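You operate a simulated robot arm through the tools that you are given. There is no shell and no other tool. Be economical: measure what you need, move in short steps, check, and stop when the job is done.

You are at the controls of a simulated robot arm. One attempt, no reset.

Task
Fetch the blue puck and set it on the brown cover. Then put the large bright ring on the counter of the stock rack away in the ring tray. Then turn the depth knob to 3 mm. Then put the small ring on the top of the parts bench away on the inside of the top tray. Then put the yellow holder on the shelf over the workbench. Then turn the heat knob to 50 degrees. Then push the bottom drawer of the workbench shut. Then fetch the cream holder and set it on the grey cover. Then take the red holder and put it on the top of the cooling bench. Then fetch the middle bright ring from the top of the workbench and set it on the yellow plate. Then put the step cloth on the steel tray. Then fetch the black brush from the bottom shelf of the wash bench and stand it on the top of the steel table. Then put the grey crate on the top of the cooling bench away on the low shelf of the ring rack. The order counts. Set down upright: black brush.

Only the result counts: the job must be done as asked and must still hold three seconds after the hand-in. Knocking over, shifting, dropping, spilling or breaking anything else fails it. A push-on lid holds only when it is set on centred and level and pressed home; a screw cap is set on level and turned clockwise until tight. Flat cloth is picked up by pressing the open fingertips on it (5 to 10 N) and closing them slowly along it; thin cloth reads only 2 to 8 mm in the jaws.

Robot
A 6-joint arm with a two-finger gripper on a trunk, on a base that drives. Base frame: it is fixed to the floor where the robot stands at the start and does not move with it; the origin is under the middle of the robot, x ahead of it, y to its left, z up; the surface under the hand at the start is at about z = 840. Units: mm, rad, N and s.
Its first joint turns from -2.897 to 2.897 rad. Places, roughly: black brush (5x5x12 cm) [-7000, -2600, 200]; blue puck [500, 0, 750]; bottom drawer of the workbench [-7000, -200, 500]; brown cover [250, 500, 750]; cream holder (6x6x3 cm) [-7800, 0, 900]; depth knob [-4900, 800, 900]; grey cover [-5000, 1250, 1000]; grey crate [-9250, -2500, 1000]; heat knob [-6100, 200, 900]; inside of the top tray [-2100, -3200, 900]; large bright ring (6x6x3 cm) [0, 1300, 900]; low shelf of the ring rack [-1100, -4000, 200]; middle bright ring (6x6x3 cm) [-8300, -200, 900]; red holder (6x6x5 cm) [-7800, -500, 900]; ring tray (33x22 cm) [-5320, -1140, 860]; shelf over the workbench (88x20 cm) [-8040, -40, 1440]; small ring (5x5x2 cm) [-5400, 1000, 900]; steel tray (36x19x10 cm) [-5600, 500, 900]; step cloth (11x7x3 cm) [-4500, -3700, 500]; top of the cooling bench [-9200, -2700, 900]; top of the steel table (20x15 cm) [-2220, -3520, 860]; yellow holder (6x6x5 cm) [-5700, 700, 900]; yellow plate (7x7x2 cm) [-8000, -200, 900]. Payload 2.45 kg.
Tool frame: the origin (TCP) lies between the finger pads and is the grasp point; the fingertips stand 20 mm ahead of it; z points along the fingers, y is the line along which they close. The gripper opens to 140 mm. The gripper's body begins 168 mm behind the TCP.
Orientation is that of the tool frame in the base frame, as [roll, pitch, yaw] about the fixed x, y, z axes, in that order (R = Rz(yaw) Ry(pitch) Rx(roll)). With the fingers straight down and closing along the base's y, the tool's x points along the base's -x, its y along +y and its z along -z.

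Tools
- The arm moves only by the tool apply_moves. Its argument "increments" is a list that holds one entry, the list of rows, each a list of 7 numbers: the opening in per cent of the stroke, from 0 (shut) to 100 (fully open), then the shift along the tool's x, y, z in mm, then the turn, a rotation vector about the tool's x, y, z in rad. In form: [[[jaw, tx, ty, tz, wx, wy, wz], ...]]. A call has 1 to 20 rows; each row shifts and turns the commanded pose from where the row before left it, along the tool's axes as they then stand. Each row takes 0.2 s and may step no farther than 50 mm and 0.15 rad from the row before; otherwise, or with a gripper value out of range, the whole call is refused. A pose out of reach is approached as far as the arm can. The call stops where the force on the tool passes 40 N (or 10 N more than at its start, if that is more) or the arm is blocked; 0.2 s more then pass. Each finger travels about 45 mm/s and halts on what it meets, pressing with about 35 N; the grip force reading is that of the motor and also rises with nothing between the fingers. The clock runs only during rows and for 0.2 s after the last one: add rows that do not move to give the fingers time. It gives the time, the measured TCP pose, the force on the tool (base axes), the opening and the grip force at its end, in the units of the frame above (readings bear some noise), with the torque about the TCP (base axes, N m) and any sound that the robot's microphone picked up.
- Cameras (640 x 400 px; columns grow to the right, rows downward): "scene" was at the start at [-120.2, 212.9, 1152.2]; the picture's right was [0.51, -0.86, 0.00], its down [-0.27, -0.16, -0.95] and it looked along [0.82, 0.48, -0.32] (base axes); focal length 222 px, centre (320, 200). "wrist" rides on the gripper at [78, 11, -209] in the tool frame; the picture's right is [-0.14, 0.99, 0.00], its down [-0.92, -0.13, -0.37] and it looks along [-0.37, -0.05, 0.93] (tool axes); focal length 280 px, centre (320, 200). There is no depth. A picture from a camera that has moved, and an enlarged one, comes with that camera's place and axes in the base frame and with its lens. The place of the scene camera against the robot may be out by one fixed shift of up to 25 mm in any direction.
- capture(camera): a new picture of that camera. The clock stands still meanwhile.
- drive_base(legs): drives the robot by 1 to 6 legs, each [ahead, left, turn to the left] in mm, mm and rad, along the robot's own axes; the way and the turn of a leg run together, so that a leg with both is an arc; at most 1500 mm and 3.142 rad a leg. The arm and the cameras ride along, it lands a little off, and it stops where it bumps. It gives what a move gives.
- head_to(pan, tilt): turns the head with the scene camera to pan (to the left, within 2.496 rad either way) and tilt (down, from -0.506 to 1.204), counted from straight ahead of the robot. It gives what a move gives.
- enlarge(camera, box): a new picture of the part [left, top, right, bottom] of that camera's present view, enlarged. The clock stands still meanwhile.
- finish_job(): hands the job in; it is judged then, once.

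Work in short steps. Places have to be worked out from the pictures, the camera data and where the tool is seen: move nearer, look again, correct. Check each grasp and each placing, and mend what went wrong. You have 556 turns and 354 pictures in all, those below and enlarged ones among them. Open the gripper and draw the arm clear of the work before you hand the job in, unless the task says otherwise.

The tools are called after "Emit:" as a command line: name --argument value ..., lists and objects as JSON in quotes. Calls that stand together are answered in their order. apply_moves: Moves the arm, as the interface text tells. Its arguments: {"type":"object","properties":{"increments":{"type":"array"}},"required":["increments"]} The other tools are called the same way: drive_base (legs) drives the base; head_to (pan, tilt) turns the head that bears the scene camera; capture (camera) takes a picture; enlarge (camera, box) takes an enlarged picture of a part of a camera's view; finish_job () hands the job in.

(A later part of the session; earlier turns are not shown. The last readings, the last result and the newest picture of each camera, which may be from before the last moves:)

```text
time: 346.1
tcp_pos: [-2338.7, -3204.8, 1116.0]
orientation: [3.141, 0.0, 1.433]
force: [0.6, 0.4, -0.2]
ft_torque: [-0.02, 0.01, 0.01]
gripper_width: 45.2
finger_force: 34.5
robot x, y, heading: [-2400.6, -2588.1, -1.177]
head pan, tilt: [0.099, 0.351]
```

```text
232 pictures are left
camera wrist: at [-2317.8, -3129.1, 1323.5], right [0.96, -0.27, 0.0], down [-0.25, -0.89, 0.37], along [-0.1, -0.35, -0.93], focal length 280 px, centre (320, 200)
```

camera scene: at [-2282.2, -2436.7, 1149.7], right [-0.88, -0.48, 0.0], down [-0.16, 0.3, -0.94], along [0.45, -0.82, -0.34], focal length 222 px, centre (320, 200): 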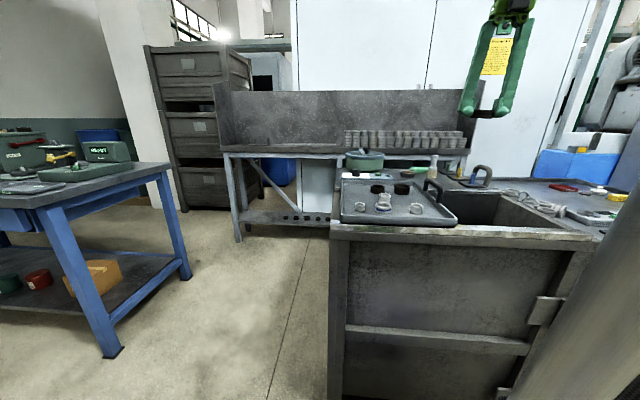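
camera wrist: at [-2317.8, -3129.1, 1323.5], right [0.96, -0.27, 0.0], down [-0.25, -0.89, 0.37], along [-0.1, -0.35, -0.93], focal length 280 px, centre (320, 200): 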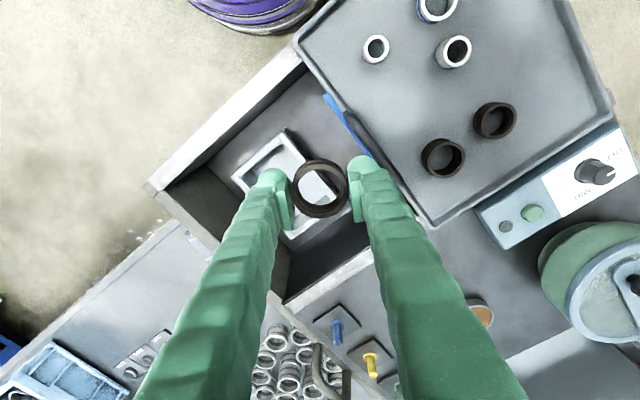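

Now the tray is fully visible. The freest spot is near (-2015,-3180), so I move there.

Emit:
apply_moves --increments '[[[30, 8.6, 39.6, 0, 0, 0, 0], [30, 8.6, 39.6, 0, 0, 0, 0], [30, 8.6, 39.6, 0, 0, 0, 0], [30, 8.6, 39.6, 0, 0, 0, 0], [30, 8.6, 39.6, 0, 0, 0, 0], [30, 8.6, 39.6, 0, 0, 0, 0], [30, 8.6, 39.6, 0, 0, 0, 0], [30, 8.6, 39.6, 0, 0, 0, 0], [30, 0, 0, 45, 0, 0, 0], [30, 0, 0, 45, 0, 0, 0], [30, 0, 0, 0, 0, 0, 0]]]'

Emit:
capture --camera "wrist"

```text
time: 348.5
tcp_pos: [-2017.9, -3182.3, 1026.9]
orientation: [-3.14, 0.001, 1.429]
force: [0.6, 0.3, -1.2]
ft_torque: [0.0, 0.02, 0.03]
gripper_width: 45.3
finger_force: 35.0
robot x, y, heading: [-2407.5, -2587.9, -1.172]
head pan, tilt: [0.099, 0.351]
```

```text
231 pictures are left
camera wrist: at [-1996.3, -3106.4, 1235.1], right [0.96, -0.27, 0.0], down [-0.26, -0.89, 0.37], along [-0.1, -0.35, -0.93], focal length 280 px, centre (320, 200)
```

wrist: 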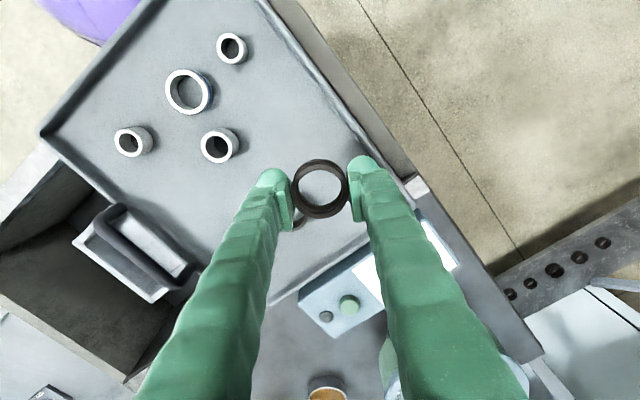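

The spot is clear. I lower towards the tray floor.

Emit:
apply_moves --increments '[[[30, 2, -8, 45, 0, 0, 0], [30, 0, 0, 40, 0, 0, 0], [30, 0, 0, 10, 0, 0, 0], [30, 0, 0, 4, 0, 0, 0], [30, 0, 0, 4, 0, 0, 0], [30, 0, 0, 0, 0, 0, 0]]]'

Emit:
enlarge --camera "scene" --box '[320, 120, 480, 240]'

```text
time: 349.9
tcp_pos: [-2023.1, -3179.0, 922.2]
orientation: [-3.141, 0.0, 1.43]
force: [0.2, 0.5, -0.3]
ft_torque: [-0.01, 0.01, 0.0]
gripper_width: 45.0
finger_force: 34.7
robot x, y, heading: [-2404.8, -2589.5, -1.169]
head pan, tilt: [0.099, 0.351]
```

```text
3.33 times, centred on (400, 180) of scene
camera zoom: at [-2282.1, -2436.7, 1149.7], right [-0.88, -0.48, 0.0], down [-0.16, 0.3, -0.94], along [0.45, -0.82, -0.34], focal length 739 px, centre (53, 267)
```

zoom: 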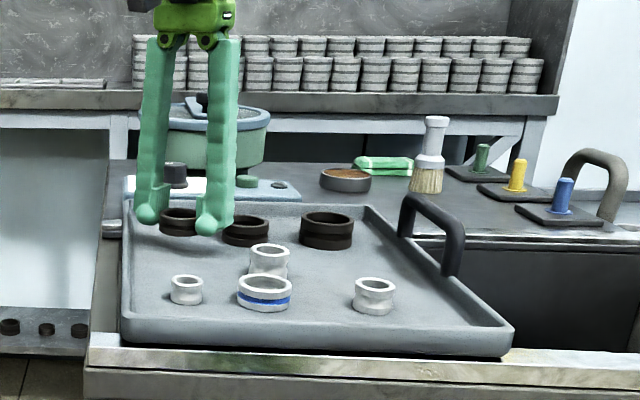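

Emit:
apply_moves --increments '[[[30, 0, 0, 4, 0, 0, 0], [30, 0, 0, 4, 0, 0, 0], [30, 0, 0, 3, 0, 0, 0], [30, 0, 0, 3, 0, 0, 0], [30, 0, 0, 3, 0, 0, 0], [30, 0, 0, 0, 0, 0, 0]]]'

```text
time: 351.3
tcp_pos: [-2022.5, -3178.5, 904.9]
orientation: [-3.141, 0.0, 1.432]
force: [0.1, -0.3, -1.8]
ft_torque: [-0.02, 0.0, 0.02]
gripper_width: 45.4
finger_force: 34.9
robot x, y, heading: [-2401.3, -2589.0, -1.17]
head pan, tilt: [0.099, 0.351]
```

Emit:
apply_moves --increments '[[[30, 0, 0, 3, 0, 0, 0], [30, 0, 0, 3, 0, 0, 0], [30, 0, 0, 3, 0, 0, 0], [30, 0, 0, 3, 0, 0, 0], [30, 0, 0, 3, 0, 0, 0], [30, 0, 0, 0, 0, 0, 0]]]'

Emit:
enlarge --camera "scene" --box '[320, 120, 480, 240]'

```text
time: 352.2
tcp_pos: [-2022.8, -3177.5, 897.3]
orientation: [-3.141, 0.001, 1.432]
force: [-1.6, 4.1, 14.7]
ft_torque: [0.05, -0.01, 0.02]
gripper_width: 45.8
finger_force: 35.5
robot x, y, heading: [-2403.9, -2588.1, -1.169]
head pan, tilt: [0.099, 0.351]
stopped in row 4: the force on the tool passed its limit at 49 N (the readings are from after the stop); the commanded pose is now the measured one
```

```text
3.33 times, centred on (400, 180) of scene
camera zoom: at [-2282.4, -2436.2, 1149.7], right [-0.88, -0.48, 0.0], down [-0.16, 0.3, -0.94], along [0.45, -0.83, -0.34], focal length 739 px, centre (53, 267)
```

zoom: 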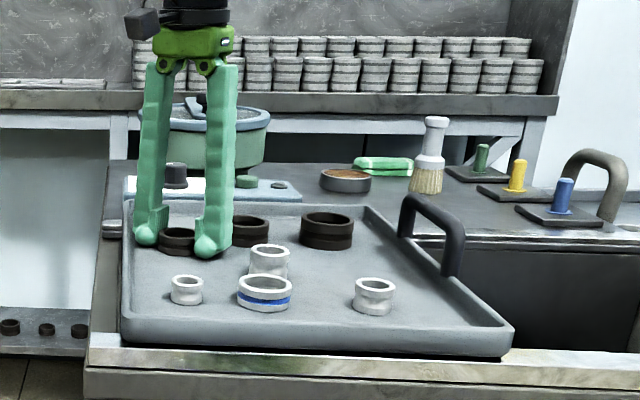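

The ring rests on the tray floor. I release and lift.

Emit:
apply_moves --increments '[[[32, 0, 0, -1, 0, 0, 0], [36, 0, 0, 0, 0, 0, 0], [42, 0, 0, 0, 0, 0, 0], [44, 0, 0, 0, 0, 0, 0], [44, 0, 0, -15, 0, 0, 0], [44, 0, 0, -45, 0, 0, 0], [44, 0, 0, -45, 0, 0, 0], [44, 0, 0, -45, 0, 0, 0], [44, 0, 0, -45, 0, 0, 0], [44, 0, 0, -40, 0, 0, 0], [44, 0, 0, 0, 0, 0, 0]]]'

Emit:
capture --camera "wrist"

```text
time: 354.6
tcp_pos: [-2021.0, -3179.4, 1130.4]
orientation: [3.141, 0.0, 1.43]
force: [-0.3, -0.1, -0.6]
ft_torque: [0.0, -0.02, 0.03]
gripper_width: 61.8
finger_force: 0.0
robot x, y, heading: [-2399.9, -2586.8, -1.171]
head pan, tilt: [0.099, 0.351]
```

```text
228 pictures are left
camera wrist: at [-2000.6, -3103.6, 1338.8], right [0.96, -0.27, 0.0], down [-0.26, -0.89, 0.37], along [-0.1, -0.36, -0.93], focal length 280 px, centre (320, 200)
```

wrist: 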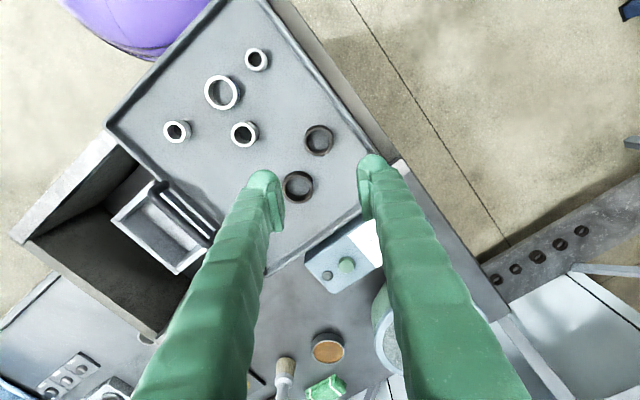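

The ring lies in the tray. Now back for the yellow holder: I retract the arm, back away, turn round and strafe up the aisle.

Emit:
apply_moves --increments '[[[44, 20.4, -35.2, 0, 0, 0, 0], [44, 20.4, -35.2, 0, 0, 0, 0], [44, 20.4, -35.2, 0, 0, 0, 0], [44, 20.4, -35.2, 0, 0, 0, 0], [44, 20.4, -35.2, 0, 0, 0, 0], [44, 20.4, -35.2, 0, 0, 0, 0], [44, 0, 0, 0, 0, 0, 0]]]'

Emit:
drive_base --legs '[[-1050, 0, 0], [0, 0, 3.14], [420, 0, 0]]'

Emit:
head_to --pan 0.8 --tilt 0.35

Emit:
capture --camera "scene"

```text
time: 356.2
tcp_pos: [-2216.4, -3030.1, 1133.1]
orientation: [-3.141, 0.001, 1.43]
force: [0.5, -0.2, -0.3]
ft_torque: [0.0, -0.01, -0.01]
gripper_width: 61.8
finger_force: 0.0
robot x, y, heading: [-2402.5, -2588.1, -1.169]
head pan, tilt: [0.099, 0.351]
```

```text
time: 371.3
tcp_pos: [-3185.9, -793.0, 1133.4]
orientation: [3.14, 0.001, -1.68]
force: [0.4, -0.3, -0.5]
ft_torque: [-0.02, 0.01, 0.02]
gripper_width: 61.6
finger_force: 0.1
robot x, y, heading: [-2980.9, -1226.7, 2.004]
head pan, tilt: [0.099, 0.351]
```

```text
time: 372.3
tcp_pos: [-3186.6, -793.6, 1132.7]
orientation: [3.141, 0.0, -1.68]
force: [-0.3, 0.6, 0.8]
ft_torque: [-0.02, -0.01, 0.01]
gripper_width: 61.6
finger_force: 0.1
robot x, y, heading: [-2985.2, -1228.7, 2.003]
head pan, tilt: [0.799, 0.351]
```

```text
227 pictures are left
camera scene: at [-3163.5, -1452.2, 1149.7], right [0.34, 0.94, 0.0], down [0.32, -0.12, -0.94], along [-0.88, 0.31, -0.34], focal length 222 px, centre (320, 200)
```

scene: 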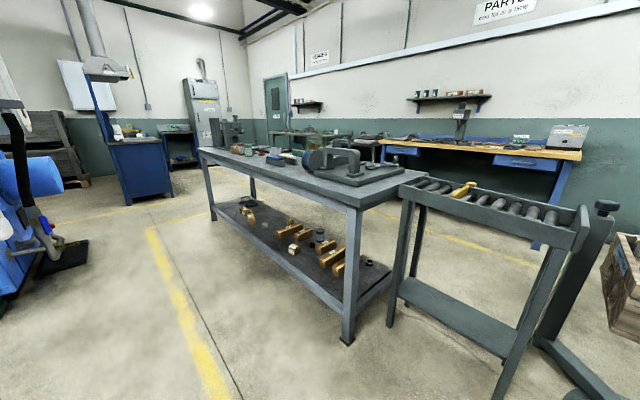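

The way is clear. I strafe up the aisle and round the table end.

Emit:
drive_base --legs '[[-50, 1450, -0.03], [0, 1450, 0]]'

Emit:
drive_base --legs '[[30, 530, 0]]'

```text
time: 386.4
tcp_pos: [-5826.7, -1942.6, 1133.3]
orientation: [3.141, -0.002, -1.722]
force: [-0.1, 0.4, 0.0]
ft_torque: [0.0, -0.01, 0.0]
gripper_width: 61.6
finger_force: 0.1
robot x, y, heading: [-5643.4, -2389.7, 1.96]
head pan, tilt: [0.799, 0.351]
```

```text
time: 389.4
tcp_pos: [-6320.2, -2111.9, 1132.8]
orientation: [-3.141, -0.002, -1.724]
force: [-0.5, -0.2, 0.2]
ft_torque: [-0.04, -0.01, -0.01]
gripper_width: 61.5
finger_force: 0.1
robot x, y, heading: [-6140.5, -2554.5, 1.959]
head pan, tilt: [0.799, 0.351]
```

Emit:
drive_base --legs '[[1450, 0, 0], [300, 0, 0.013], [0, -1450, 0], [0, -200, 0]]'

Emit:
head_to --pan 0.1 --tilt 0.4

Emit:
capture --camera "scene"

```text
time: 406.2
tcp_pos: [-5448.2, 136.4, 1133.4]
orientation: [3.141, 0.0, -1.728]
force: [0.6, 0.7, 0.0]
ft_torque: [0.01, 0.01, -0.02]
gripper_width: 61.5
finger_force: 0.1
robot x, y, heading: [-5269.8, -308.0, 1.949]
head pan, tilt: [0.799, 0.351]
```

```text
time: 407.3
tcp_pos: [-5447.9, 135.8, 1133.8]
orientation: [-3.14, 0.002, -1.728]
force: [-0.8, 0.4, 0.1]
ft_torque: [0.0, -0.03, -0.02]
gripper_width: 61.7
finger_force: 0.0
robot x, y, heading: [-5270.9, -305.8, 1.956]
head pan, tilt: [0.099, 0.4]
```

```text
226 pictures are left
camera scene: at [-5414.3, -477.5, 1145.2], right [0.89, 0.46, 0.0], down [0.18, -0.34, -0.92], along [-0.43, 0.82, -0.39], focal length 222 px, centre (320, 200)
```

scene: 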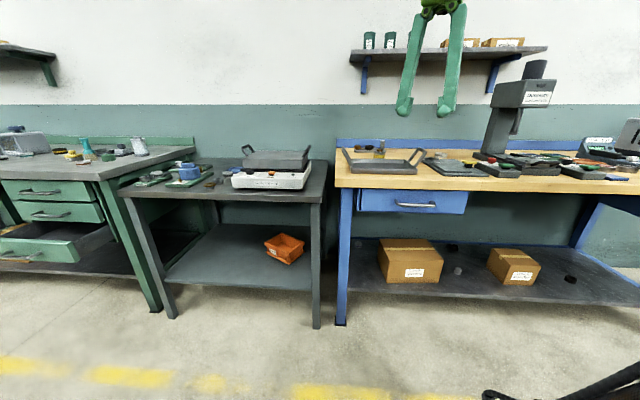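

Emit:
enlarge --camera "scene" --box '[330, 120, 490, 200]'

Emit:
enlarge --camera "scene" --box '[220, 130, 330, 200]'

```text
4.00 times, centred on (410, 160) of scene
camera zoom: at [-5414.3, -477.5, 1145.2], right [0.89, 0.46, 0.0], down [0.18, -0.34, -0.92], along [-0.43, 0.82, -0.39], focal length 887 px, centre (-40, 360)
```

zoom: 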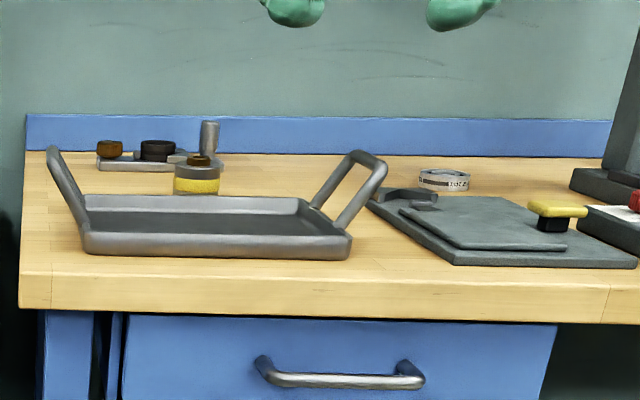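

```text
5.71 times, centred on (275, 165) of scene
camera zoom: at [-5414.3, -477.5, 1145.2], right [0.89, 0.46, 0.0], down [0.18, -0.34, -0.92], along [-0.43, 0.82, -0.39], focal length 1267 px, centre (577, 400)
```

zoom: 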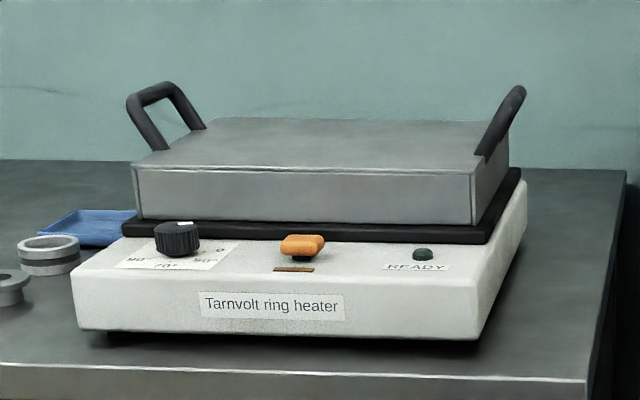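

The yellow holder stands at about (-5690,754), behind the steel tray. I drive up to the bench.

Emit:
drive_base --legs '[[350, 0, 0.015]]'

Emit:
apply_moves --increments '[[[90, -40, 10, 20, 0, 0, 0], [90, -40, 10, 20, 0, 0, 0], [90, -30, 10, 20, 0, 0, 0], [90, 0, 0, 0, 0, 0, 0]]]'

Emit:
capture --camera "wrist"

```text
time: 409.6
tcp_pos: [-5591.0, 460.9, 1133.5]
orientation: [3.14, 0.001, -1.708]
force: [0.1, 0.1, -0.4]
ft_torque: [0.0, -0.01, 0.03]
gripper_width: 61.6
finger_force: 0.0
robot x, y, heading: [-5404.4, 22.9, 1.971]
head pan, tilt: [0.099, 0.4]
```

```text
time: 410.6
tcp_pos: [-5607.0, 575.4, 1074.8]
orientation: [-3.141, 0.001, -1.709]
force: [-0.2, -0.7, -0.4]
ft_torque: [0.01, 0.0, 0.03]
gripper_width: 125.9
finger_force: 0.0
robot x, y, heading: [-5407.9, 22.9, 1.971]
head pan, tilt: [0.099, 0.4]
```

```text
223 pictures are left
camera wrist: at [-5629.3, 497.7, 1281.4], right [-0.96, 0.27, 0.0], down [0.25, 0.89, 0.37], along [0.1, 0.36, -0.93], focal length 280 px, centre (320, 200)
```

wrist: 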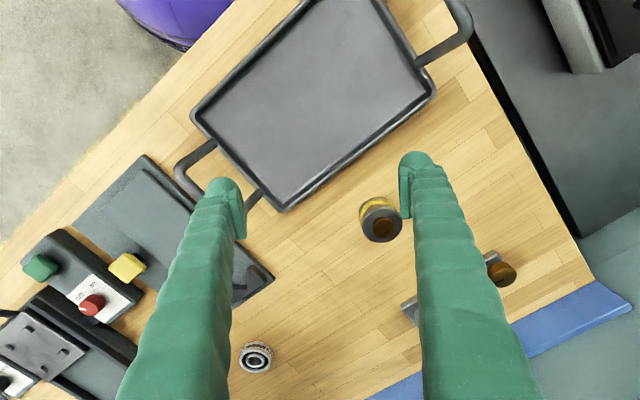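

Emit:
apply_moves --increments '[[[90, -34.6, 24.7, 20, 0, 0, 0], [80, -34.6, 24.7, 20, 0, 0, 0], [75, -34.6, 24.7, 20, 0, 0, 0], [75, 0, 0, 0, 0, 0, 0]]]'

Emit:
capture --camera "wrist"

```text
time: 411.6
tcp_pos: [-5664.1, 688.0, 1015.0]
orientation: [3.141, 0.0, -1.708]
force: [0.0, 1.1, 0.0]
ft_torque: [0.01, 0.0, 0.03]
gripper_width: 104.8
finger_force: 0.0
robot x, y, heading: [-5403.7, 19.5, 1.972]
head pan, tilt: [0.099, 0.4]
```

```text
222 pictures are left
camera wrist: at [-5685.8, 610.6, 1222.2], right [-0.96, 0.27, 0.0], down [0.25, 0.89, 0.37], along [0.1, 0.36, -0.93], focal length 280 px, centre (320, 200)
```

wrist: 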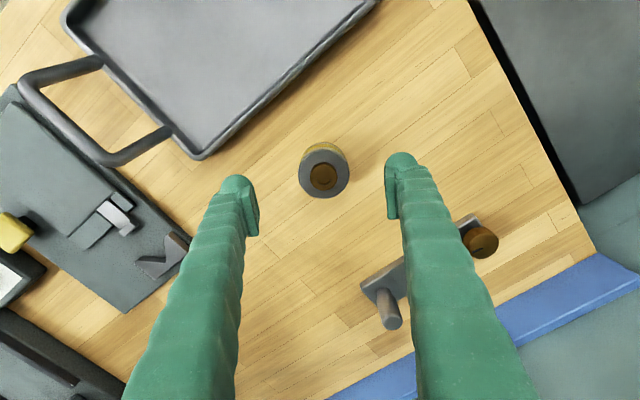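

The holder is at (-5669,693). I centre on it and descend to grip it.

Emit:
apply_moves --increments '[[[70, -4.3, 5.6, 30, 0, 0, 0], [65, 0, 0, 40, 0, 0, 0], [60, 0, 0, 30, 0, 0, 0], [60, 0, 0, 8, 0, 0, 0], [60, 0, 0, 0, 0, 0, 0]]]'

Emit:
capture --camera "wrist"

```text
time: 412.8
tcp_pos: [-5670.3, 692.3, 904.5]
orientation: [3.14, 0.0, -1.709]
force: [0.0, 0.6, 0.3]
ft_torque: [0.03, 0.01, 0.02]
gripper_width: 83.9
finger_force: 0.1
robot x, y, heading: [-5402.7, 20.7, 1.969]
head pan, tilt: [0.099, 0.4]
```

```text
221 pictures are left
camera wrist: at [-5692.3, 616.0, 1112.9], right [-0.96, 0.27, 0.0], down [0.25, 0.89, 0.37], along [0.1, 0.36, -0.93], focal length 280 px, centre (320, 200)
```

wrist: 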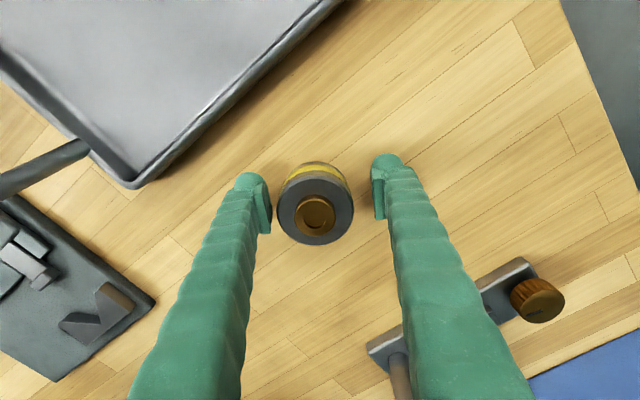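

Emit:
apply_moves --increments '[[[54, 0, 0, 0, 0, 0, 0], [48, 0, 0, 0, 0, 0, 0], [42, 0, 0, 0, 0, 0, 0], [38, 0, 0, 0, 0, 0, 0], [35, 0, 0, 0, 0, 0, 0], [35, 0, 0, 0, 0, 0, 0], [35, 0, 0, 0, 0, 0, 0]]]'

```text
time: 414.4
tcp_pos: [-5670.8, 692.5, 904.4]
orientation: [-3.141, 0.001, -1.707]
force: [3.5, 0.7, 0.8]
ft_torque: [0.05, 0.04, -0.04]
gripper_width: 59.0
finger_force: 35.3
robot x, y, heading: [-5403.8, 21.2, 1.968]
head pan, tilt: [0.099, 0.4]
```

The holder is gripped, reading 59 mm. I lift it over the tray and retract.

Emit:
apply_moves --increments '[[[35, 0, 0, -30, 0, 0, 0], [35, 0, 0, -40, 0, 0, 0], [35, 0, 0, -35, 0, 0, 0], [35, 36.8, -22, 0, 0, 0, 0], [35, 36.8, -22, 0, 0, 0, 0], [35, 36.8, -22, 0, 0, 0, 0], [35, 36.8, -22, 0, 0, 0, 0], [35, 36.8, -22, 0, 0, 0, 0], [35, 36.8, -22, 0, 0, 0, 0], [35, 0, 0, -40, 0, 0, 0], [35, 0, 0, -45, 0, 0, 0], [35, 0, 0, -45, 0, 0, 0], [35, 0, 0, 0, 0, 0, 0]]]'

Emit:
capture --camera "wrist"

```text
time: 417.2
tcp_pos: [-5572.7, 455.7, 1139.5]
orientation: [-3.141, 0.0, -1.708]
force: [-0.5, 0.3, -7.2]
ft_torque: [-0.03, 0.08, 0.05]
gripper_width: 58.8
finger_force: 35.3
robot x, y, heading: [-5405.2, 19.8, 1.971]
head pan, tilt: [0.099, 0.4]
```

```text
220 pictures are left
camera wrist: at [-5594.5, 378.9, 1347.4], right [-0.96, 0.27, 0.0], down [0.25, 0.89, 0.37], along [0.1, 0.36, -0.93], focal length 280 px, centre (320, 200)
```

wrist: 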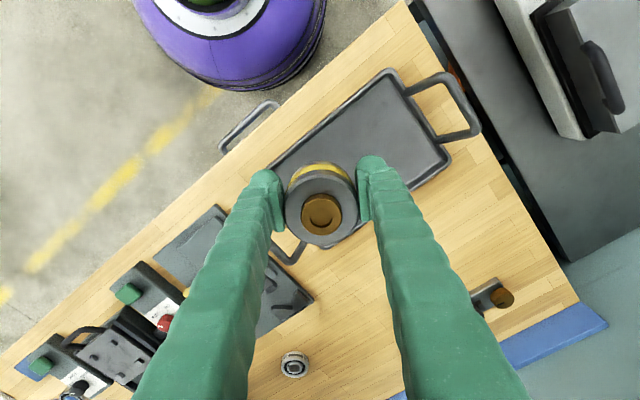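

The holder is secure. The shelf is at z=1440, so I back into the aisle and test whether the arm can lift the hand high enough with the tool pointing down.

Emit:
drive_base --legs '[[-350, 0, 0]]'

Emit:
apply_moves --increments '[[[35, -30, 18, -30, 0, 0, 0], [35, -30, 18, -30, 0, 0, 0], [35, -30, 18, -30, 0, 0, 0], [35, -20, 12, -40, 0, 0, 0], [35, 0, 0, -45, 0, 0, 0], [35, 0, 0, -45, 0, 0, 0], [35, 0, 0, -45, 0, 0, 0], [35, 0, 0, -45, 0, 0, 0], [35, 0, 0, -45, 0, 0, 0], [35, 0, 0, -45, 0, 0, 0], [35, 0, 0, 0, 0, 0, 0]]]'

```text
time: 419.5
tcp_pos: [-5432.5, 126.3, 1139.5]
orientation: [-3.141, 0.0, -1.713]
force: [-1.1, 0.6, -6.6]
ft_torque: [-0.05, 0.02, -0.03]
gripper_width: 58.5
finger_force: 35.1
robot x, y, heading: [-5267.8, -310.0, 1.971]
head pan, tilt: [0.099, 0.4]
```

```text
time: 421.9
tcp_pos: [-5467.6, 211.4, 1418.7]
orientation: [3.141, 0.001, -1.711]
force: [-0.6, -0.3, -6.3]
ft_torque: [-0.04, -0.01, 0.0]
gripper_width: 58.7
finger_force: 34.8
out of reach, approached as far as the arm can: row 8, 9, 10
robot x, y, heading: [-5258.2, -307.3, 1.968]
head pan, tilt: [0.099, 0.4]
```

Tool-down cannot reach that height, but a tilted hand can. I will set the holder down on the workbench, re-grasp it with the tool leaning about 60°, and then place it on the shelf. I lower the arm and drive along to the workbench.

Emit:
apply_moves --increments '[[[35, 20, -12, 40, 0, 0, 0], [35, 20, -12, 40, 0, 0, 0], [35, 20, -12, 40, 0, 0, 0], [35, 10, -6, 45, 0, 0, 0], [35, 0, 0, 45, 0, 0, 0], [35, 0, 0, 45, 0, 0, 0], [35, 0, 0, 0, 0, 0, 0]]]'

Emit:
drive_base --legs '[[-20, 1400, 0], [0, 1000, 0]]'

Emit:
head_to --pan 0.0 --tilt 0.3

Emit:
capture --camera "scene"

```text
time: 423.5
tcp_pos: [-5436.3, 132.2, 1164.7]
orientation: [3.14, 0.0, -1.71]
force: [0.7, 0.2, -5.9]
ft_torque: [-0.04, 0.02, 0.01]
gripper_width: 59.0
finger_force: 34.9
robot x, y, heading: [-5264.4, -305.3, 1.968]
head pan, tilt: [0.099, 0.4]
```

```text
time: 435.3
tcp_pos: [-7648.1, -839.6, 1165.6]
orientation: [3.14, 0.0, -1.703]
force: [-0.8, -0.6, -6.5]
ft_torque: [-0.05, 0.03, 0.02]
gripper_width: 58.6
finger_force: 34.9
robot x, y, heading: [-7474.9, -1279.4, 1.982]
head pan, tilt: [0.099, 0.4]
```

```text
time: 436.0
tcp_pos: [-7649.2, -838.9, 1164.1]
orientation: [-3.141, 0.002, -1.702]
force: [0.5, -0.6, -5.2]
ft_torque: [-0.03, 0.01, 0.0]
gripper_width: 58.5
finger_force: 35.1
robot x, y, heading: [-7474.7, -1281.5, 1.978]
head pan, tilt: [0.0, 0.3]
```

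```text
219 pictures are left
camera scene: at [-7606.6, -1447.6, 1154.4], right [0.92, 0.4, 0.0], down [0.12, -0.27, -0.96], along [-0.38, 0.88, -0.3], focal length 222 px, centre (320, 200)
```

scene: 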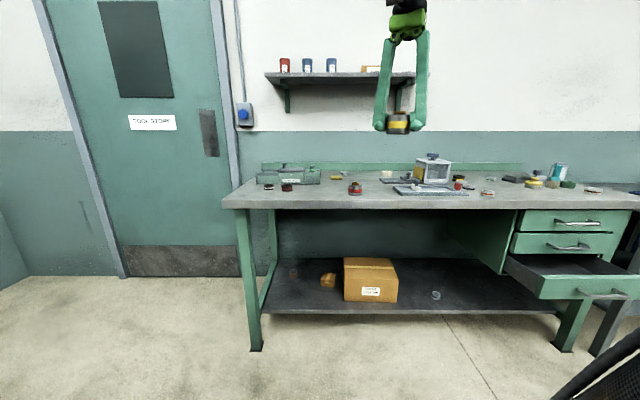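

Emit:
enlarge --camera "scene" --box '[250, 40, 430, 120]'

Emit:
enlarge --camera "scene" --box '[220, 140, 420, 215]'

Emit:
enlarge --camera "scene" --box '[390, 140, 640, 310]'

```text
3.56 times, centred on (340, 80) of scene
camera zoom: at [-7606.6, -1447.6, 1154.4], right [0.92, 0.4, 0.0], down [0.12, -0.27, -0.96], along [-0.38, 0.88, -0.3], focal length 788 px, centre (249, 627)
```

zoom: 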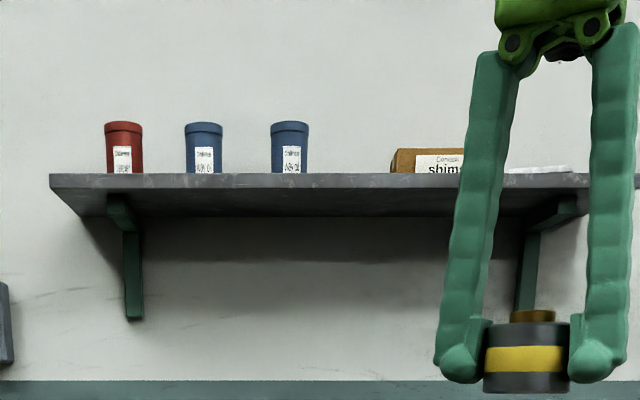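

```text
3.20 times, centred on (320, 178) of scene
camera zoom: at [-7606.6, -1447.6, 1154.4], right [0.92, 0.4, 0.0], down [0.12, -0.27, -0.96], along [-0.38, 0.88, -0.3], focal length 710 px, centre (320, 272)
```

zoom: 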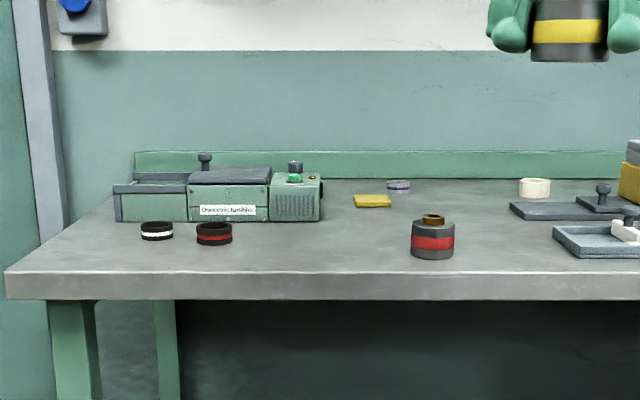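

```text
2.35 times, centred on (515, 225) of scene
camera zoom: at [-7606.6, -1447.6, 1154.4], right [0.92, 0.4, 0.0], down [0.12, -0.27, -0.96], along [-0.38, 0.88, -0.3], focal length 522 px, centre (-139, 141)
```

zoom: 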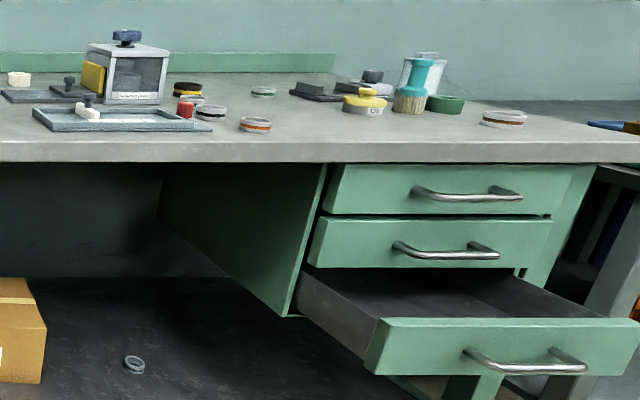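

The shelf gap between the blue jar and the shims box is at about u=7427, and there is free counter near (-8017,-497) for the re-grasp. I drive up to the workbench.

Emit:
drive_base --legs '[[330, 130, 0]]'

Emit:
capture --camera "wrist"

```text
time: 438.3
tcp_pos: [-7905.2, -579.7, 1164.5]
orientation: [3.141, 0.0, -1.698]
force: [0.5, -0.7, -7.3]
ft_torque: [-0.04, -0.04, 0.01]
gripper_width: 58.7
finger_force: 34.7
robot x, y, heading: [-7726.9, -1019.2, 1.986]
head pan, tilt: [0.0, 0.3]
```

```text
215 pictures are left
camera wrist: at [-7925.9, -657.3, 1372.9], right [-0.97, 0.26, 0.0], down [0.24, 0.9, 0.37], along [0.1, 0.36, -0.93], focal length 280 px, centre (320, 200)
```

wrist: 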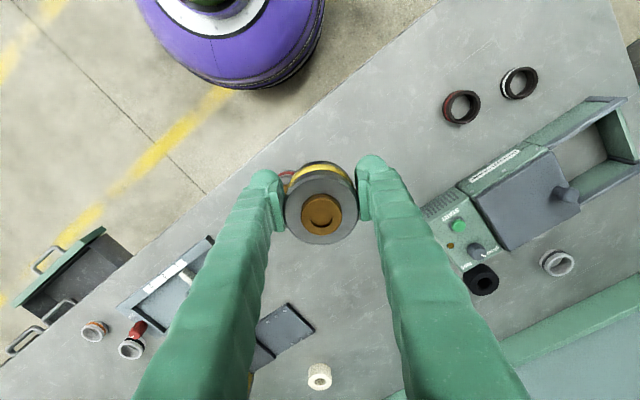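

The counter at (-8040,-556) is free. I turn the hand square to the shelf, move there and lower.

Emit:
apply_moves --increments '[[[35, 0, 0, 0, 0, 0, -0.132], [35, 0, 0, 0, 0, 0, -0.132], [35, 0, 0, 0, 0, 0, -0.132], [35, 0, 0, 0, 0, 0, -0.132], [35, -18.7, 28.7, 0, 0, 0, 0], [35, -18.7, 28.7, 0, 0, 0, 0], [35, -18.7, 28.7, 0, 0, 0, 0], [35, -18.7, 28.7, 0, 0, 0, 0], [35, 0, 0, 45, 0, 0, 0], [35, 0, 0, 45, 0, 0, 0], [35, 0, 0, 45, 0, 0, 0], [35, 0, 0, 45, 0, 0, 0], [35, 0, 0, 35, 0, 0, 0], [35, 0, 0, 0, 0, 0, 0]]]'

Emit:
capture --camera "wrist"

```text
time: 441.3
tcp_pos: [-8041.5, -557.2, 951.2]
orientation: [3.141, 0.002, -1.167]
force: [0.7, -0.3, -7.1]
ft_torque: [-0.05, -0.04, 0.0]
gripper_width: 58.5
finger_force: 35.3
robot x, y, heading: [-7728.5, -1019.4, 1.982]
head pan, tilt: [0.0, 0.3]
```

```text
214 pictures are left
camera wrist: at [-8020.6, -634.3, 1158.7], right [-0.97, -0.26, 0.0], down [-0.24, 0.9, 0.37], along [-0.1, 0.36, -0.93], focal length 280 px, centre (320, 200)
```

wrist: 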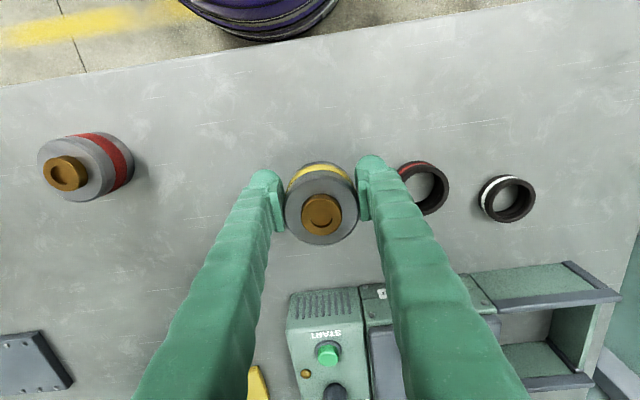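

Emit:
apply_moves --increments '[[[35, 0, -30, 10, 0, 0, 0], [35, 0, 0, 20, 0, 0, 0], [35, 0, 0, 4, 0, 0, 0], [35, 0, 0, 3, 0, 0, 0], [35, 0, 0, 3, 0, 0, 0], [35, 0, 0, 3, 0, 0, 0], [35, 0, 0, 3, 0, 0, 0], [35, 0, 0, 3, 0, 0, 0], [35, 0, 0, 3, 0, 0, 0], [35, 0, 0, 0, 0, 0, 0]]]'

```text
time: 443.1
tcp_pos: [-8011.9, -544.2, 905.8]
orientation: [-3.141, 0.001, -1.168]
force: [2.7, -4.0, 12.1]
ft_torque: [0.16, 0.2, 0.06]
gripper_width: 58.6
finger_force: 34.7
robot x, y, heading: [-7726.4, -1017.8, 1.986]
head pan, tilt: [0.0, 0.3]
stopped in row 8: the force on the tool passed its limit at 45 N (the readings are from after the stop); the commanded pose is now the measured one
```

The holder stands on the bench. I release, lift and check.

Emit:
apply_moves --increments '[[[40, 0, 0, -1, 0, 0, 0], [46, 0, 0, 0, 0, 0, 0], [52, 0, 0, 0, 0, 0, 0], [55, 0, 0, 0, 0, 0, 0], [55, 0, 0, -20, 0, 0, 0], [55, 0, 0, -45, 0, 0, 0], [55, 0, 0, -45, 0, 0, 0], [55, 0, 0, -45, 0, 0, 0], [55, 0, 0, -45, 0, 0, 0], [55, 0, 0, 0, 0, 0, 0]]]'

Emit:
drive_base --legs '[[-280, 0, 0]]'

Emit:
capture --camera "wrist"

Emit:
capture --camera "scene"

```text
time: 445.3
tcp_pos: [-8011.7, -543.4, 1107.0]
orientation: [-3.141, 0.002, -1.167]
force: [-0.3, 0.1, -0.4]
ft_torque: [-0.02, 0.01, 0.01]
gripper_width: 77.1
finger_force: 0.1
robot x, y, heading: [-7726.9, -1021.2, 1.985]
head pan, tilt: [0.0, 0.3]
```

```text
time: 447.2
tcp_pos: [-7905.2, -799.5, 1107.5]
orientation: [3.141, 0.002, -1.16]
force: [-0.9, 0.5, 0.1]
ft_torque: [0.0, -0.02, 0.0]
gripper_width: 77.0
finger_force: 0.0
robot x, y, heading: [-7616.7, -1275.3, 1.994]
head pan, tilt: [0.0, 0.3]
```

```text
213 pictures are left
camera wrist: at [-7884.0, -875.6, 1314.7], right [-0.96, -0.27, 0.0], down [-0.25, 0.89, 0.37], along [-0.1, 0.36, -0.93], focal length 280 px, centre (320, 200)
```

wrist: 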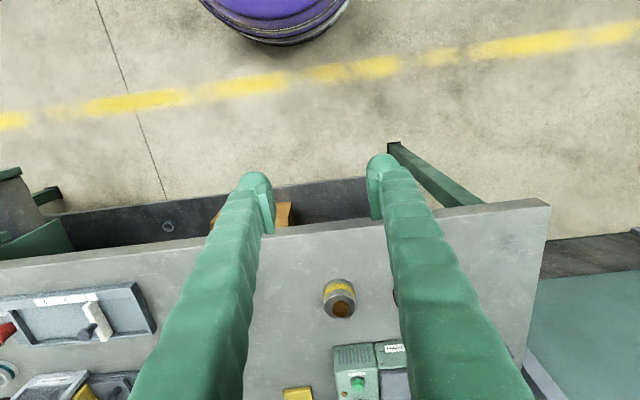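

```text
212 pictures are left
camera scene: at [-7746.2, -1442.6, 1154.4], right [0.91, 0.41, 0.0], down [0.12, -0.27, -0.96], along [-0.39, 0.87, -0.3], focal length 222 px, centre (320, 200)
```

scene: 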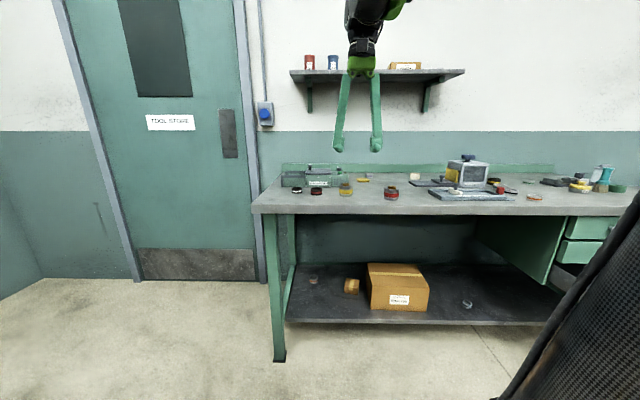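

The holder stands well. Now I tilt the hand by 60° and come in behind the holder at gripping height.

Emit:
apply_moves --increments '[[[55, 0, 0, 0, 0, -0.131, 0], [55, 0, 0, 0, 0, -0.131, 0], [55, 0, 0, 0, 0, -0.131, 0], [55, 0, 0, 0, 0, -0.131, 0], [55, 0, 0, 0, 0, -0.131, 0], [55, 0, 0, 0, 0, -0.131, 0], [55, 0, 0, 0, 0, -0.131, 0], [55, 0, 0, 0, 0, -0.131, 0], [55, 0, 0, 0, 0, 0, 0]]]'

Emit:
capture --camera "wrist"

```text
time: 449.2
tcp_pos: [-7906.4, -799.5, 1106.2]
orientation: [3.141, 1.053, -1.159]
force: [0.0, 0.1, 0.3]
ft_torque: [0.0, -0.04, 0.01]
gripper_width: 77.0
finger_force: 0.1
robot x, y, heading: [-7616.3, -1272.2, 1.994]
head pan, tilt: [0.0, 0.3]
```

```text
211 pictures are left
camera wrist: at [-7827.0, -1006.1, 1141.6], right [-0.94, -0.33, 0.12], down [0.06, 0.18, 0.98], along [-0.35, 0.93, -0.14], focal length 280 px, centre (320, 200)
```

wrist: 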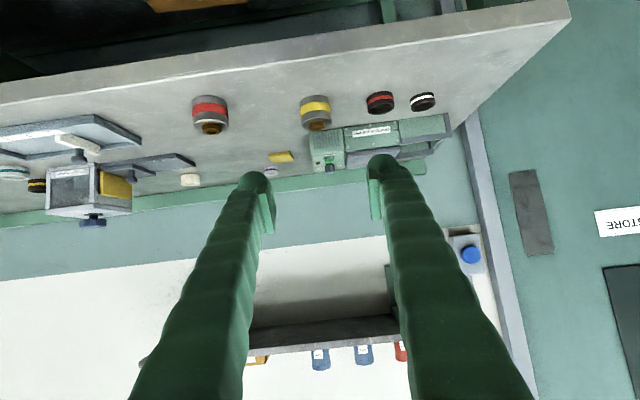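

Emit:
apply_moves --increments '[[[55, 14.5, -0.7, 40.6, 0, 0, 0], [55, 14.5, -0.7, 40.6, 0, 0, 0], [55, 14.5, -0.7, 40.6, 0, 0, 0], [55, 14.5, -0.7, 40.6, 0, 0, 0], [55, 14.5, -0.7, 40.6, 0, 0, 0], [55, 14.5, -0.7, 36, 0, 0, 0], [55, 0, 0, 0, 0, 0, 0]]]'

Emit:
capture --camera "wrist"

Emit:
enlarge --camera "scene" --box '[250, 130, 430, 230]'

```text
time: 450.8
tcp_pos: [-7966.8, -644.7, 912.1]
orientation: [3.141, 1.052, -1.158]
force: [0.1, 0.7, 0.5]
ft_torque: [0.0, 0.02, 0.0]
gripper_width: 76.9
finger_force: 0.1
robot x, y, heading: [-7614.2, -1274.0, 1.988]
head pan, tilt: [0.0, 0.3]
```

```text
210 pictures are left
camera wrist: at [-7889.9, -851.8, 946.4], right [-0.94, -0.33, 0.12], down [0.06, 0.18, 0.98], along [-0.35, 0.93, -0.15], focal length 280 px, centre (320, 200)
```

wrist: 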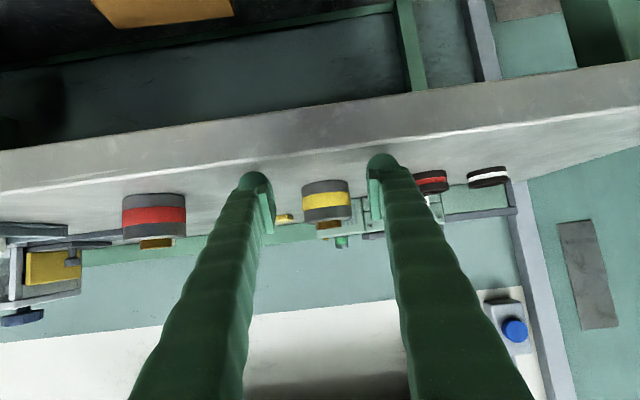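

```text
3.56 times, centred on (340, 180) of scene
camera zoom: at [-7746.2, -1442.6, 1154.4], right [0.91, 0.41, 0.0], down [0.12, -0.27, -0.96], along [-0.39, 0.87, -0.3], focal length 788 px, centre (249, 271)
```

zoom: 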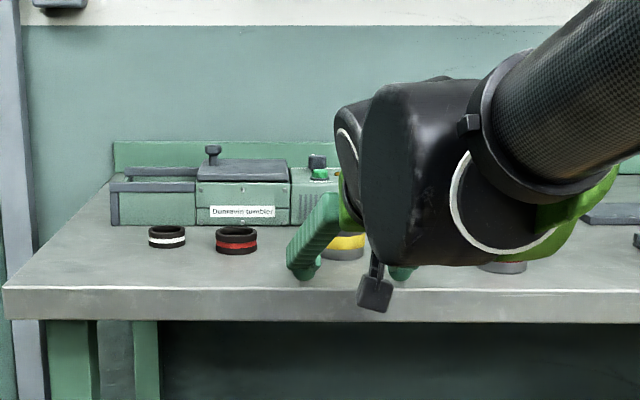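

The holder is lined up between the fingers. I go in and close.

Emit:
apply_moves --increments '[[[55, -18, 0, 31.2, 0, 0, 0], [55, -18, 0, 31.2, 0, 0, 0], [55, -18, 0, 31.2, 0, 0, 0], [55, 0, 0, 0, 0, 0, 0], [50, 0, 0, 0, 0, 0, 0], [45, 0, 0, 0, 0, 0, 0], [40, 0, 0, 0, 0, 0, 0], [36, 0, 0, 0, 0, 0, 0], [35, 0, 0, 0, 0, 0, 0], [35, 0, 0, 0, 0, 0, 0]]]'

Emit:
capture --camera "wrist"

```text
time: 453.0
tcp_pos: [-8010.4, -546.4, 912.6]
orientation: [-3.141, 1.052, -1.159]
force: [-3.0, -0.1, 0.7]
ft_torque: [0.0, 0.11, -0.02]
gripper_width: 56.5
finger_force: 34.7
robot x, y, heading: [-7616.9, -1276.3, 1.992]
head pan, tilt: [0.0, 0.3]
```

```text
208 pictures are left
camera wrist: at [-7932.8, -752.3, 947.9], right [-0.94, -0.33, 0.12], down [0.06, 0.18, 0.98], along [-0.35, 0.93, -0.15], focal length 280 px, centre (320, 200)
```

wrist: 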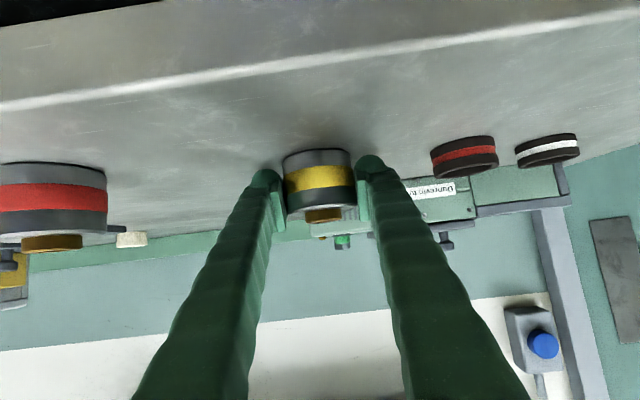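

Gripped. I lift it straight up to above shelf height, staying in front of the shelf.

Emit:
apply_moves --increments '[[[35, -20, 0, -11.5, 0, 0, 0], [35, -40, 0, -23.1, 0, 0, 0], [35, -40, 0, -23.1, 0, 0, 0], [35, -40, 0, -23.1, 0, 0, 0], [35, -40, 0, -23.1, 0, 0, 0], [35, -40, 0, -23.1, 0, 0, 0], [35, -40, 0, -23.1, 0, 0, 0], [35, -40, 0, -23.1, 0, 0, 0], [35, -40, 0, -23.1, 0, 0, 0], [35, -40, 0, -23.1, 0, 0, 0], [35, -40, 0, -23.1, 0, 0, 0], [35, -40, 0, -23.1, 0, 0, 0], [35, -40, 0, -23.1, 0, 0, 0], [35, -40, 0, -23.1, 0, 0, 0], [35, 0, 0, 0, 0, 0, 0]]]'

Emit:
capture --camera "wrist"

Emit:
head_to --pan 0.0 --tilt -0.1

Emit:
capture --camera "scene"

```text
time: 456.2
tcp_pos: [-8010.0, -547.1, 1535.2]
orientation: [-3.139, 1.049, -1.16]
force: [0.7, -0.4, -6.2]
ft_torque: [-0.05, -0.06, -0.02]
gripper_width: 56.8
finger_force: 35.0
robot x, y, heading: [-7613.9, -1272.2, 1.991]
head pan, tilt: [0.0, 0.3]
```

```text
207 pictures are left
camera wrist: at [-7933.0, -752.8, 1571.2], right [-0.94, -0.33, 0.12], down [0.06, 0.18, 0.98], along [-0.35, 0.93, -0.15], focal length 280 px, centre (320, 200)
```

wrist: 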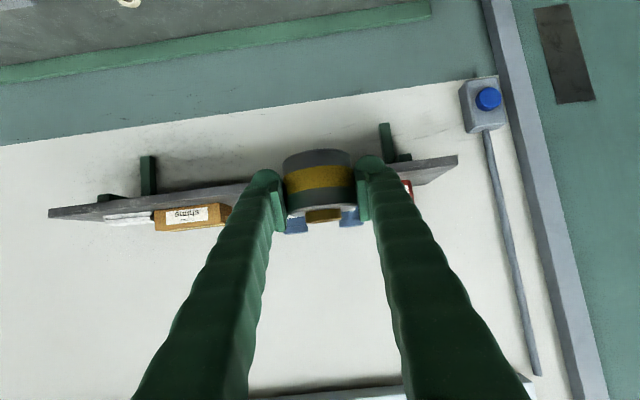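

```text
time: 457.1
tcp_pos: [-8010.9, -546.5, 1535.1]
orientation: [-3.141, 1.05, -1.159]
force: [0.0, -0.1, -6.2]
ft_torque: [-0.08, -0.03, -0.04]
gripper_width: 56.7
finger_force: 34.4
robot x, y, heading: [-7614.0, -1272.8, 1.993]
head pan, tilt: [0.0, -0.099]
```

```text
206 pictures are left
camera scene: at [-7743.8, -1448.0, 1190.9], right [0.91, 0.41, 0.0], down [-0.04, 0.09, -1.0], along [-0.41, 0.91, 0.1], focal length 222 px, centre (320, 200)
```

scene: 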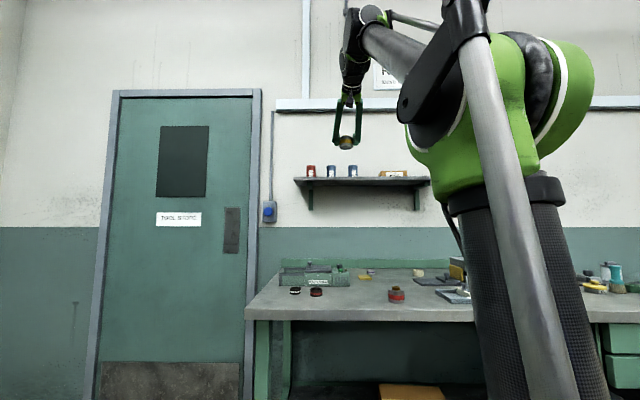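

The hand is now above the shelf. I zoom in to measure the gap between the second blue jar and the box.

Emit:
enlarge --camera "scene" --box '[280, 110, 440, 220]'

```text
3.64 times, centred on (360, 165) of scene
camera zoom: at [-7743.8, -1448.0, 1190.9], right [0.91, 0.41, 0.0], down [-0.04, 0.09, -1.0], along [-0.41, 0.91, 0.1], focal length 806 px, centre (174, 327)
```

zoom: 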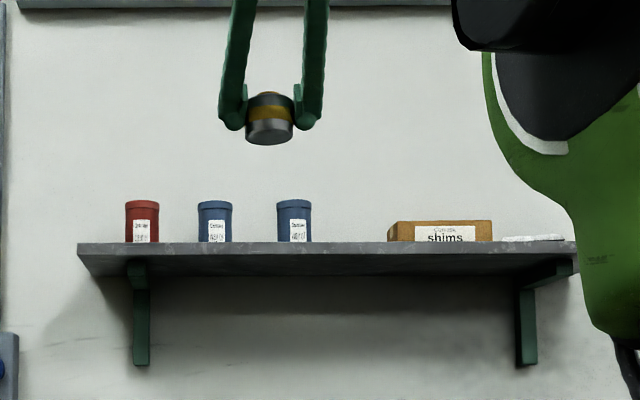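

The gap's centre is near (-8014,-93). I shift sideways by 174 mm to line up with it and look again.

Emit:
apply_moves --increments '[[[35, 0, -43.5, 0, 0, 0, 0], [35, 0, -43.5, 0, 0, 0, 0], [35, 0, -43.5, 0, 0, 0, 0], [35, 0, -43.5, 0, 0, 0, 0], [35, 0, 0, 0, 0, 0, 0]]]'

Emit:
capture --camera "wrist"

Emit:
enlarge --camera "scene" --box '[280, 110, 440, 220]'

```text
time: 458.3
tcp_pos: [-7847.5, -477.3, 1535.1]
orientation: [-3.142, 1.05, -1.159]
force: [0.4, 0.2, -6.0]
ft_torque: [-0.07, -0.02, -0.01]
gripper_width: 56.9
finger_force: 34.9
robot x, y, heading: [-7614.7, -1271.6, 1.995]
head pan, tilt: [0.0, -0.099]
```

```text
204 pictures are left
camera wrist: at [-7769.1, -684.8, 1571.0], right [-0.94, -0.33, 0.12], down [0.06, 0.18, 0.98], along [-0.35, 0.93, -0.15], focal length 280 px, centre (320, 200)
```

wrist: 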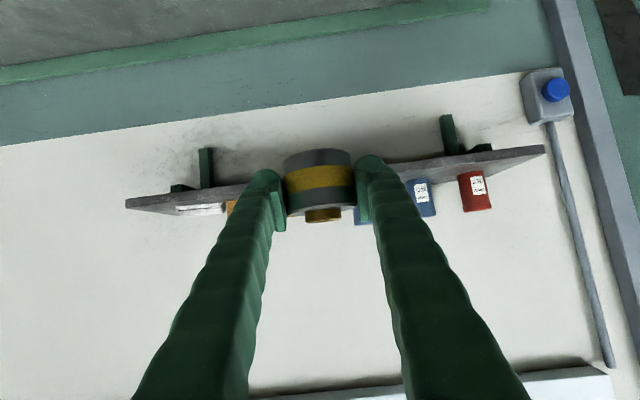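

```text
3.64 times, centred on (360, 165) of scene
camera zoom: at [-7743.8, -1448.1, 1191.0], right [0.91, 0.41, 0.0], down [-0.04, 0.09, -1.0], along [-0.41, 0.91, 0.1], focal length 806 px, centre (174, 327)
```

zoom: 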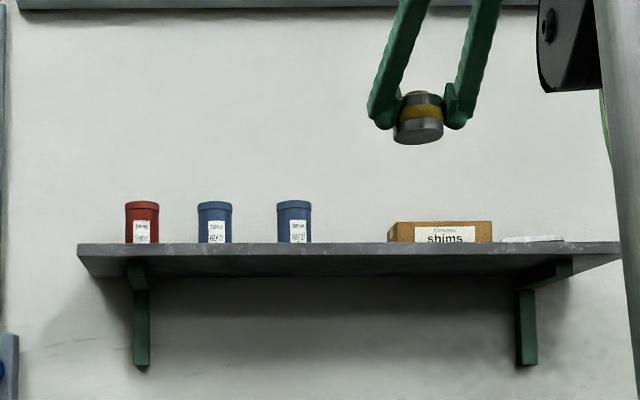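

The hand lines up with the gap. The shelf is still too far, so I first drive up to the bench with the holder held above shelf level.

Emit:
drive_base --legs '[[285, 0, 0]]'

Emit:
capture --camera "wrist"

Emit:
capture --camera "scene"

```text
time: 460.2
tcp_pos: [-7967.7, -221.6, 1534.1]
orientation: [-3.141, 1.049, -1.157]
force: [0.9, -0.8, -7.0]
ft_torque: [-0.09, -0.06, -0.02]
gripper_width: 56.9
finger_force: 34.9
robot x, y, heading: [-7731.6, -1011.2, 1.999]
head pan, tilt: [0.0, -0.099]
```

```text
202 pictures are left
camera wrist: at [-7888.3, -427.1, 1571.0], right [-0.93, -0.34, 0.12], down [0.06, 0.18, 0.98], along [-0.35, 0.92, -0.15], focal length 280 px, centre (320, 200)
```

wrist: 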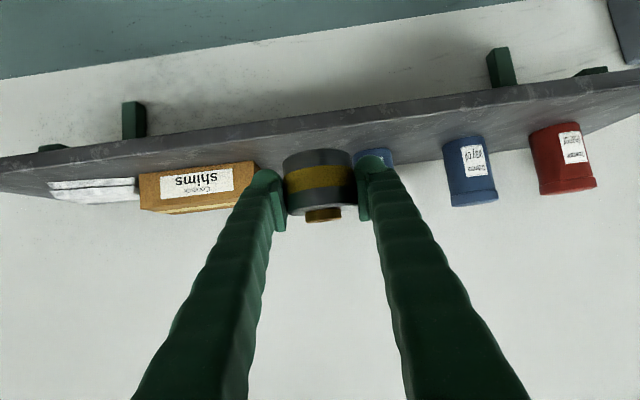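

```text
201 pictures are left
camera scene: at [-7859.9, -1189.9, 1191.0], right [0.91, 0.41, 0.0], down [-0.04, 0.09, -1.0], along [-0.41, 0.91, 0.1], focal length 222 px, centre (320, 200)
```

scene: 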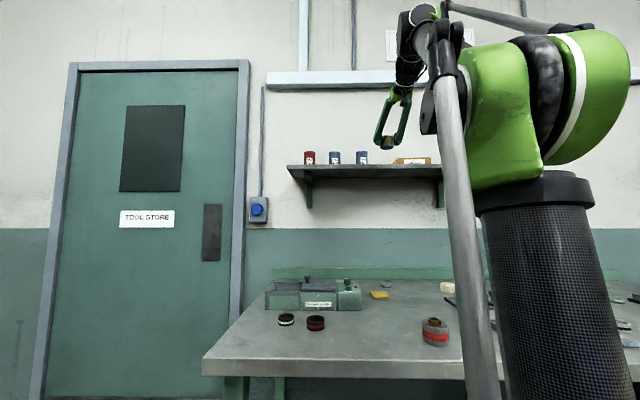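

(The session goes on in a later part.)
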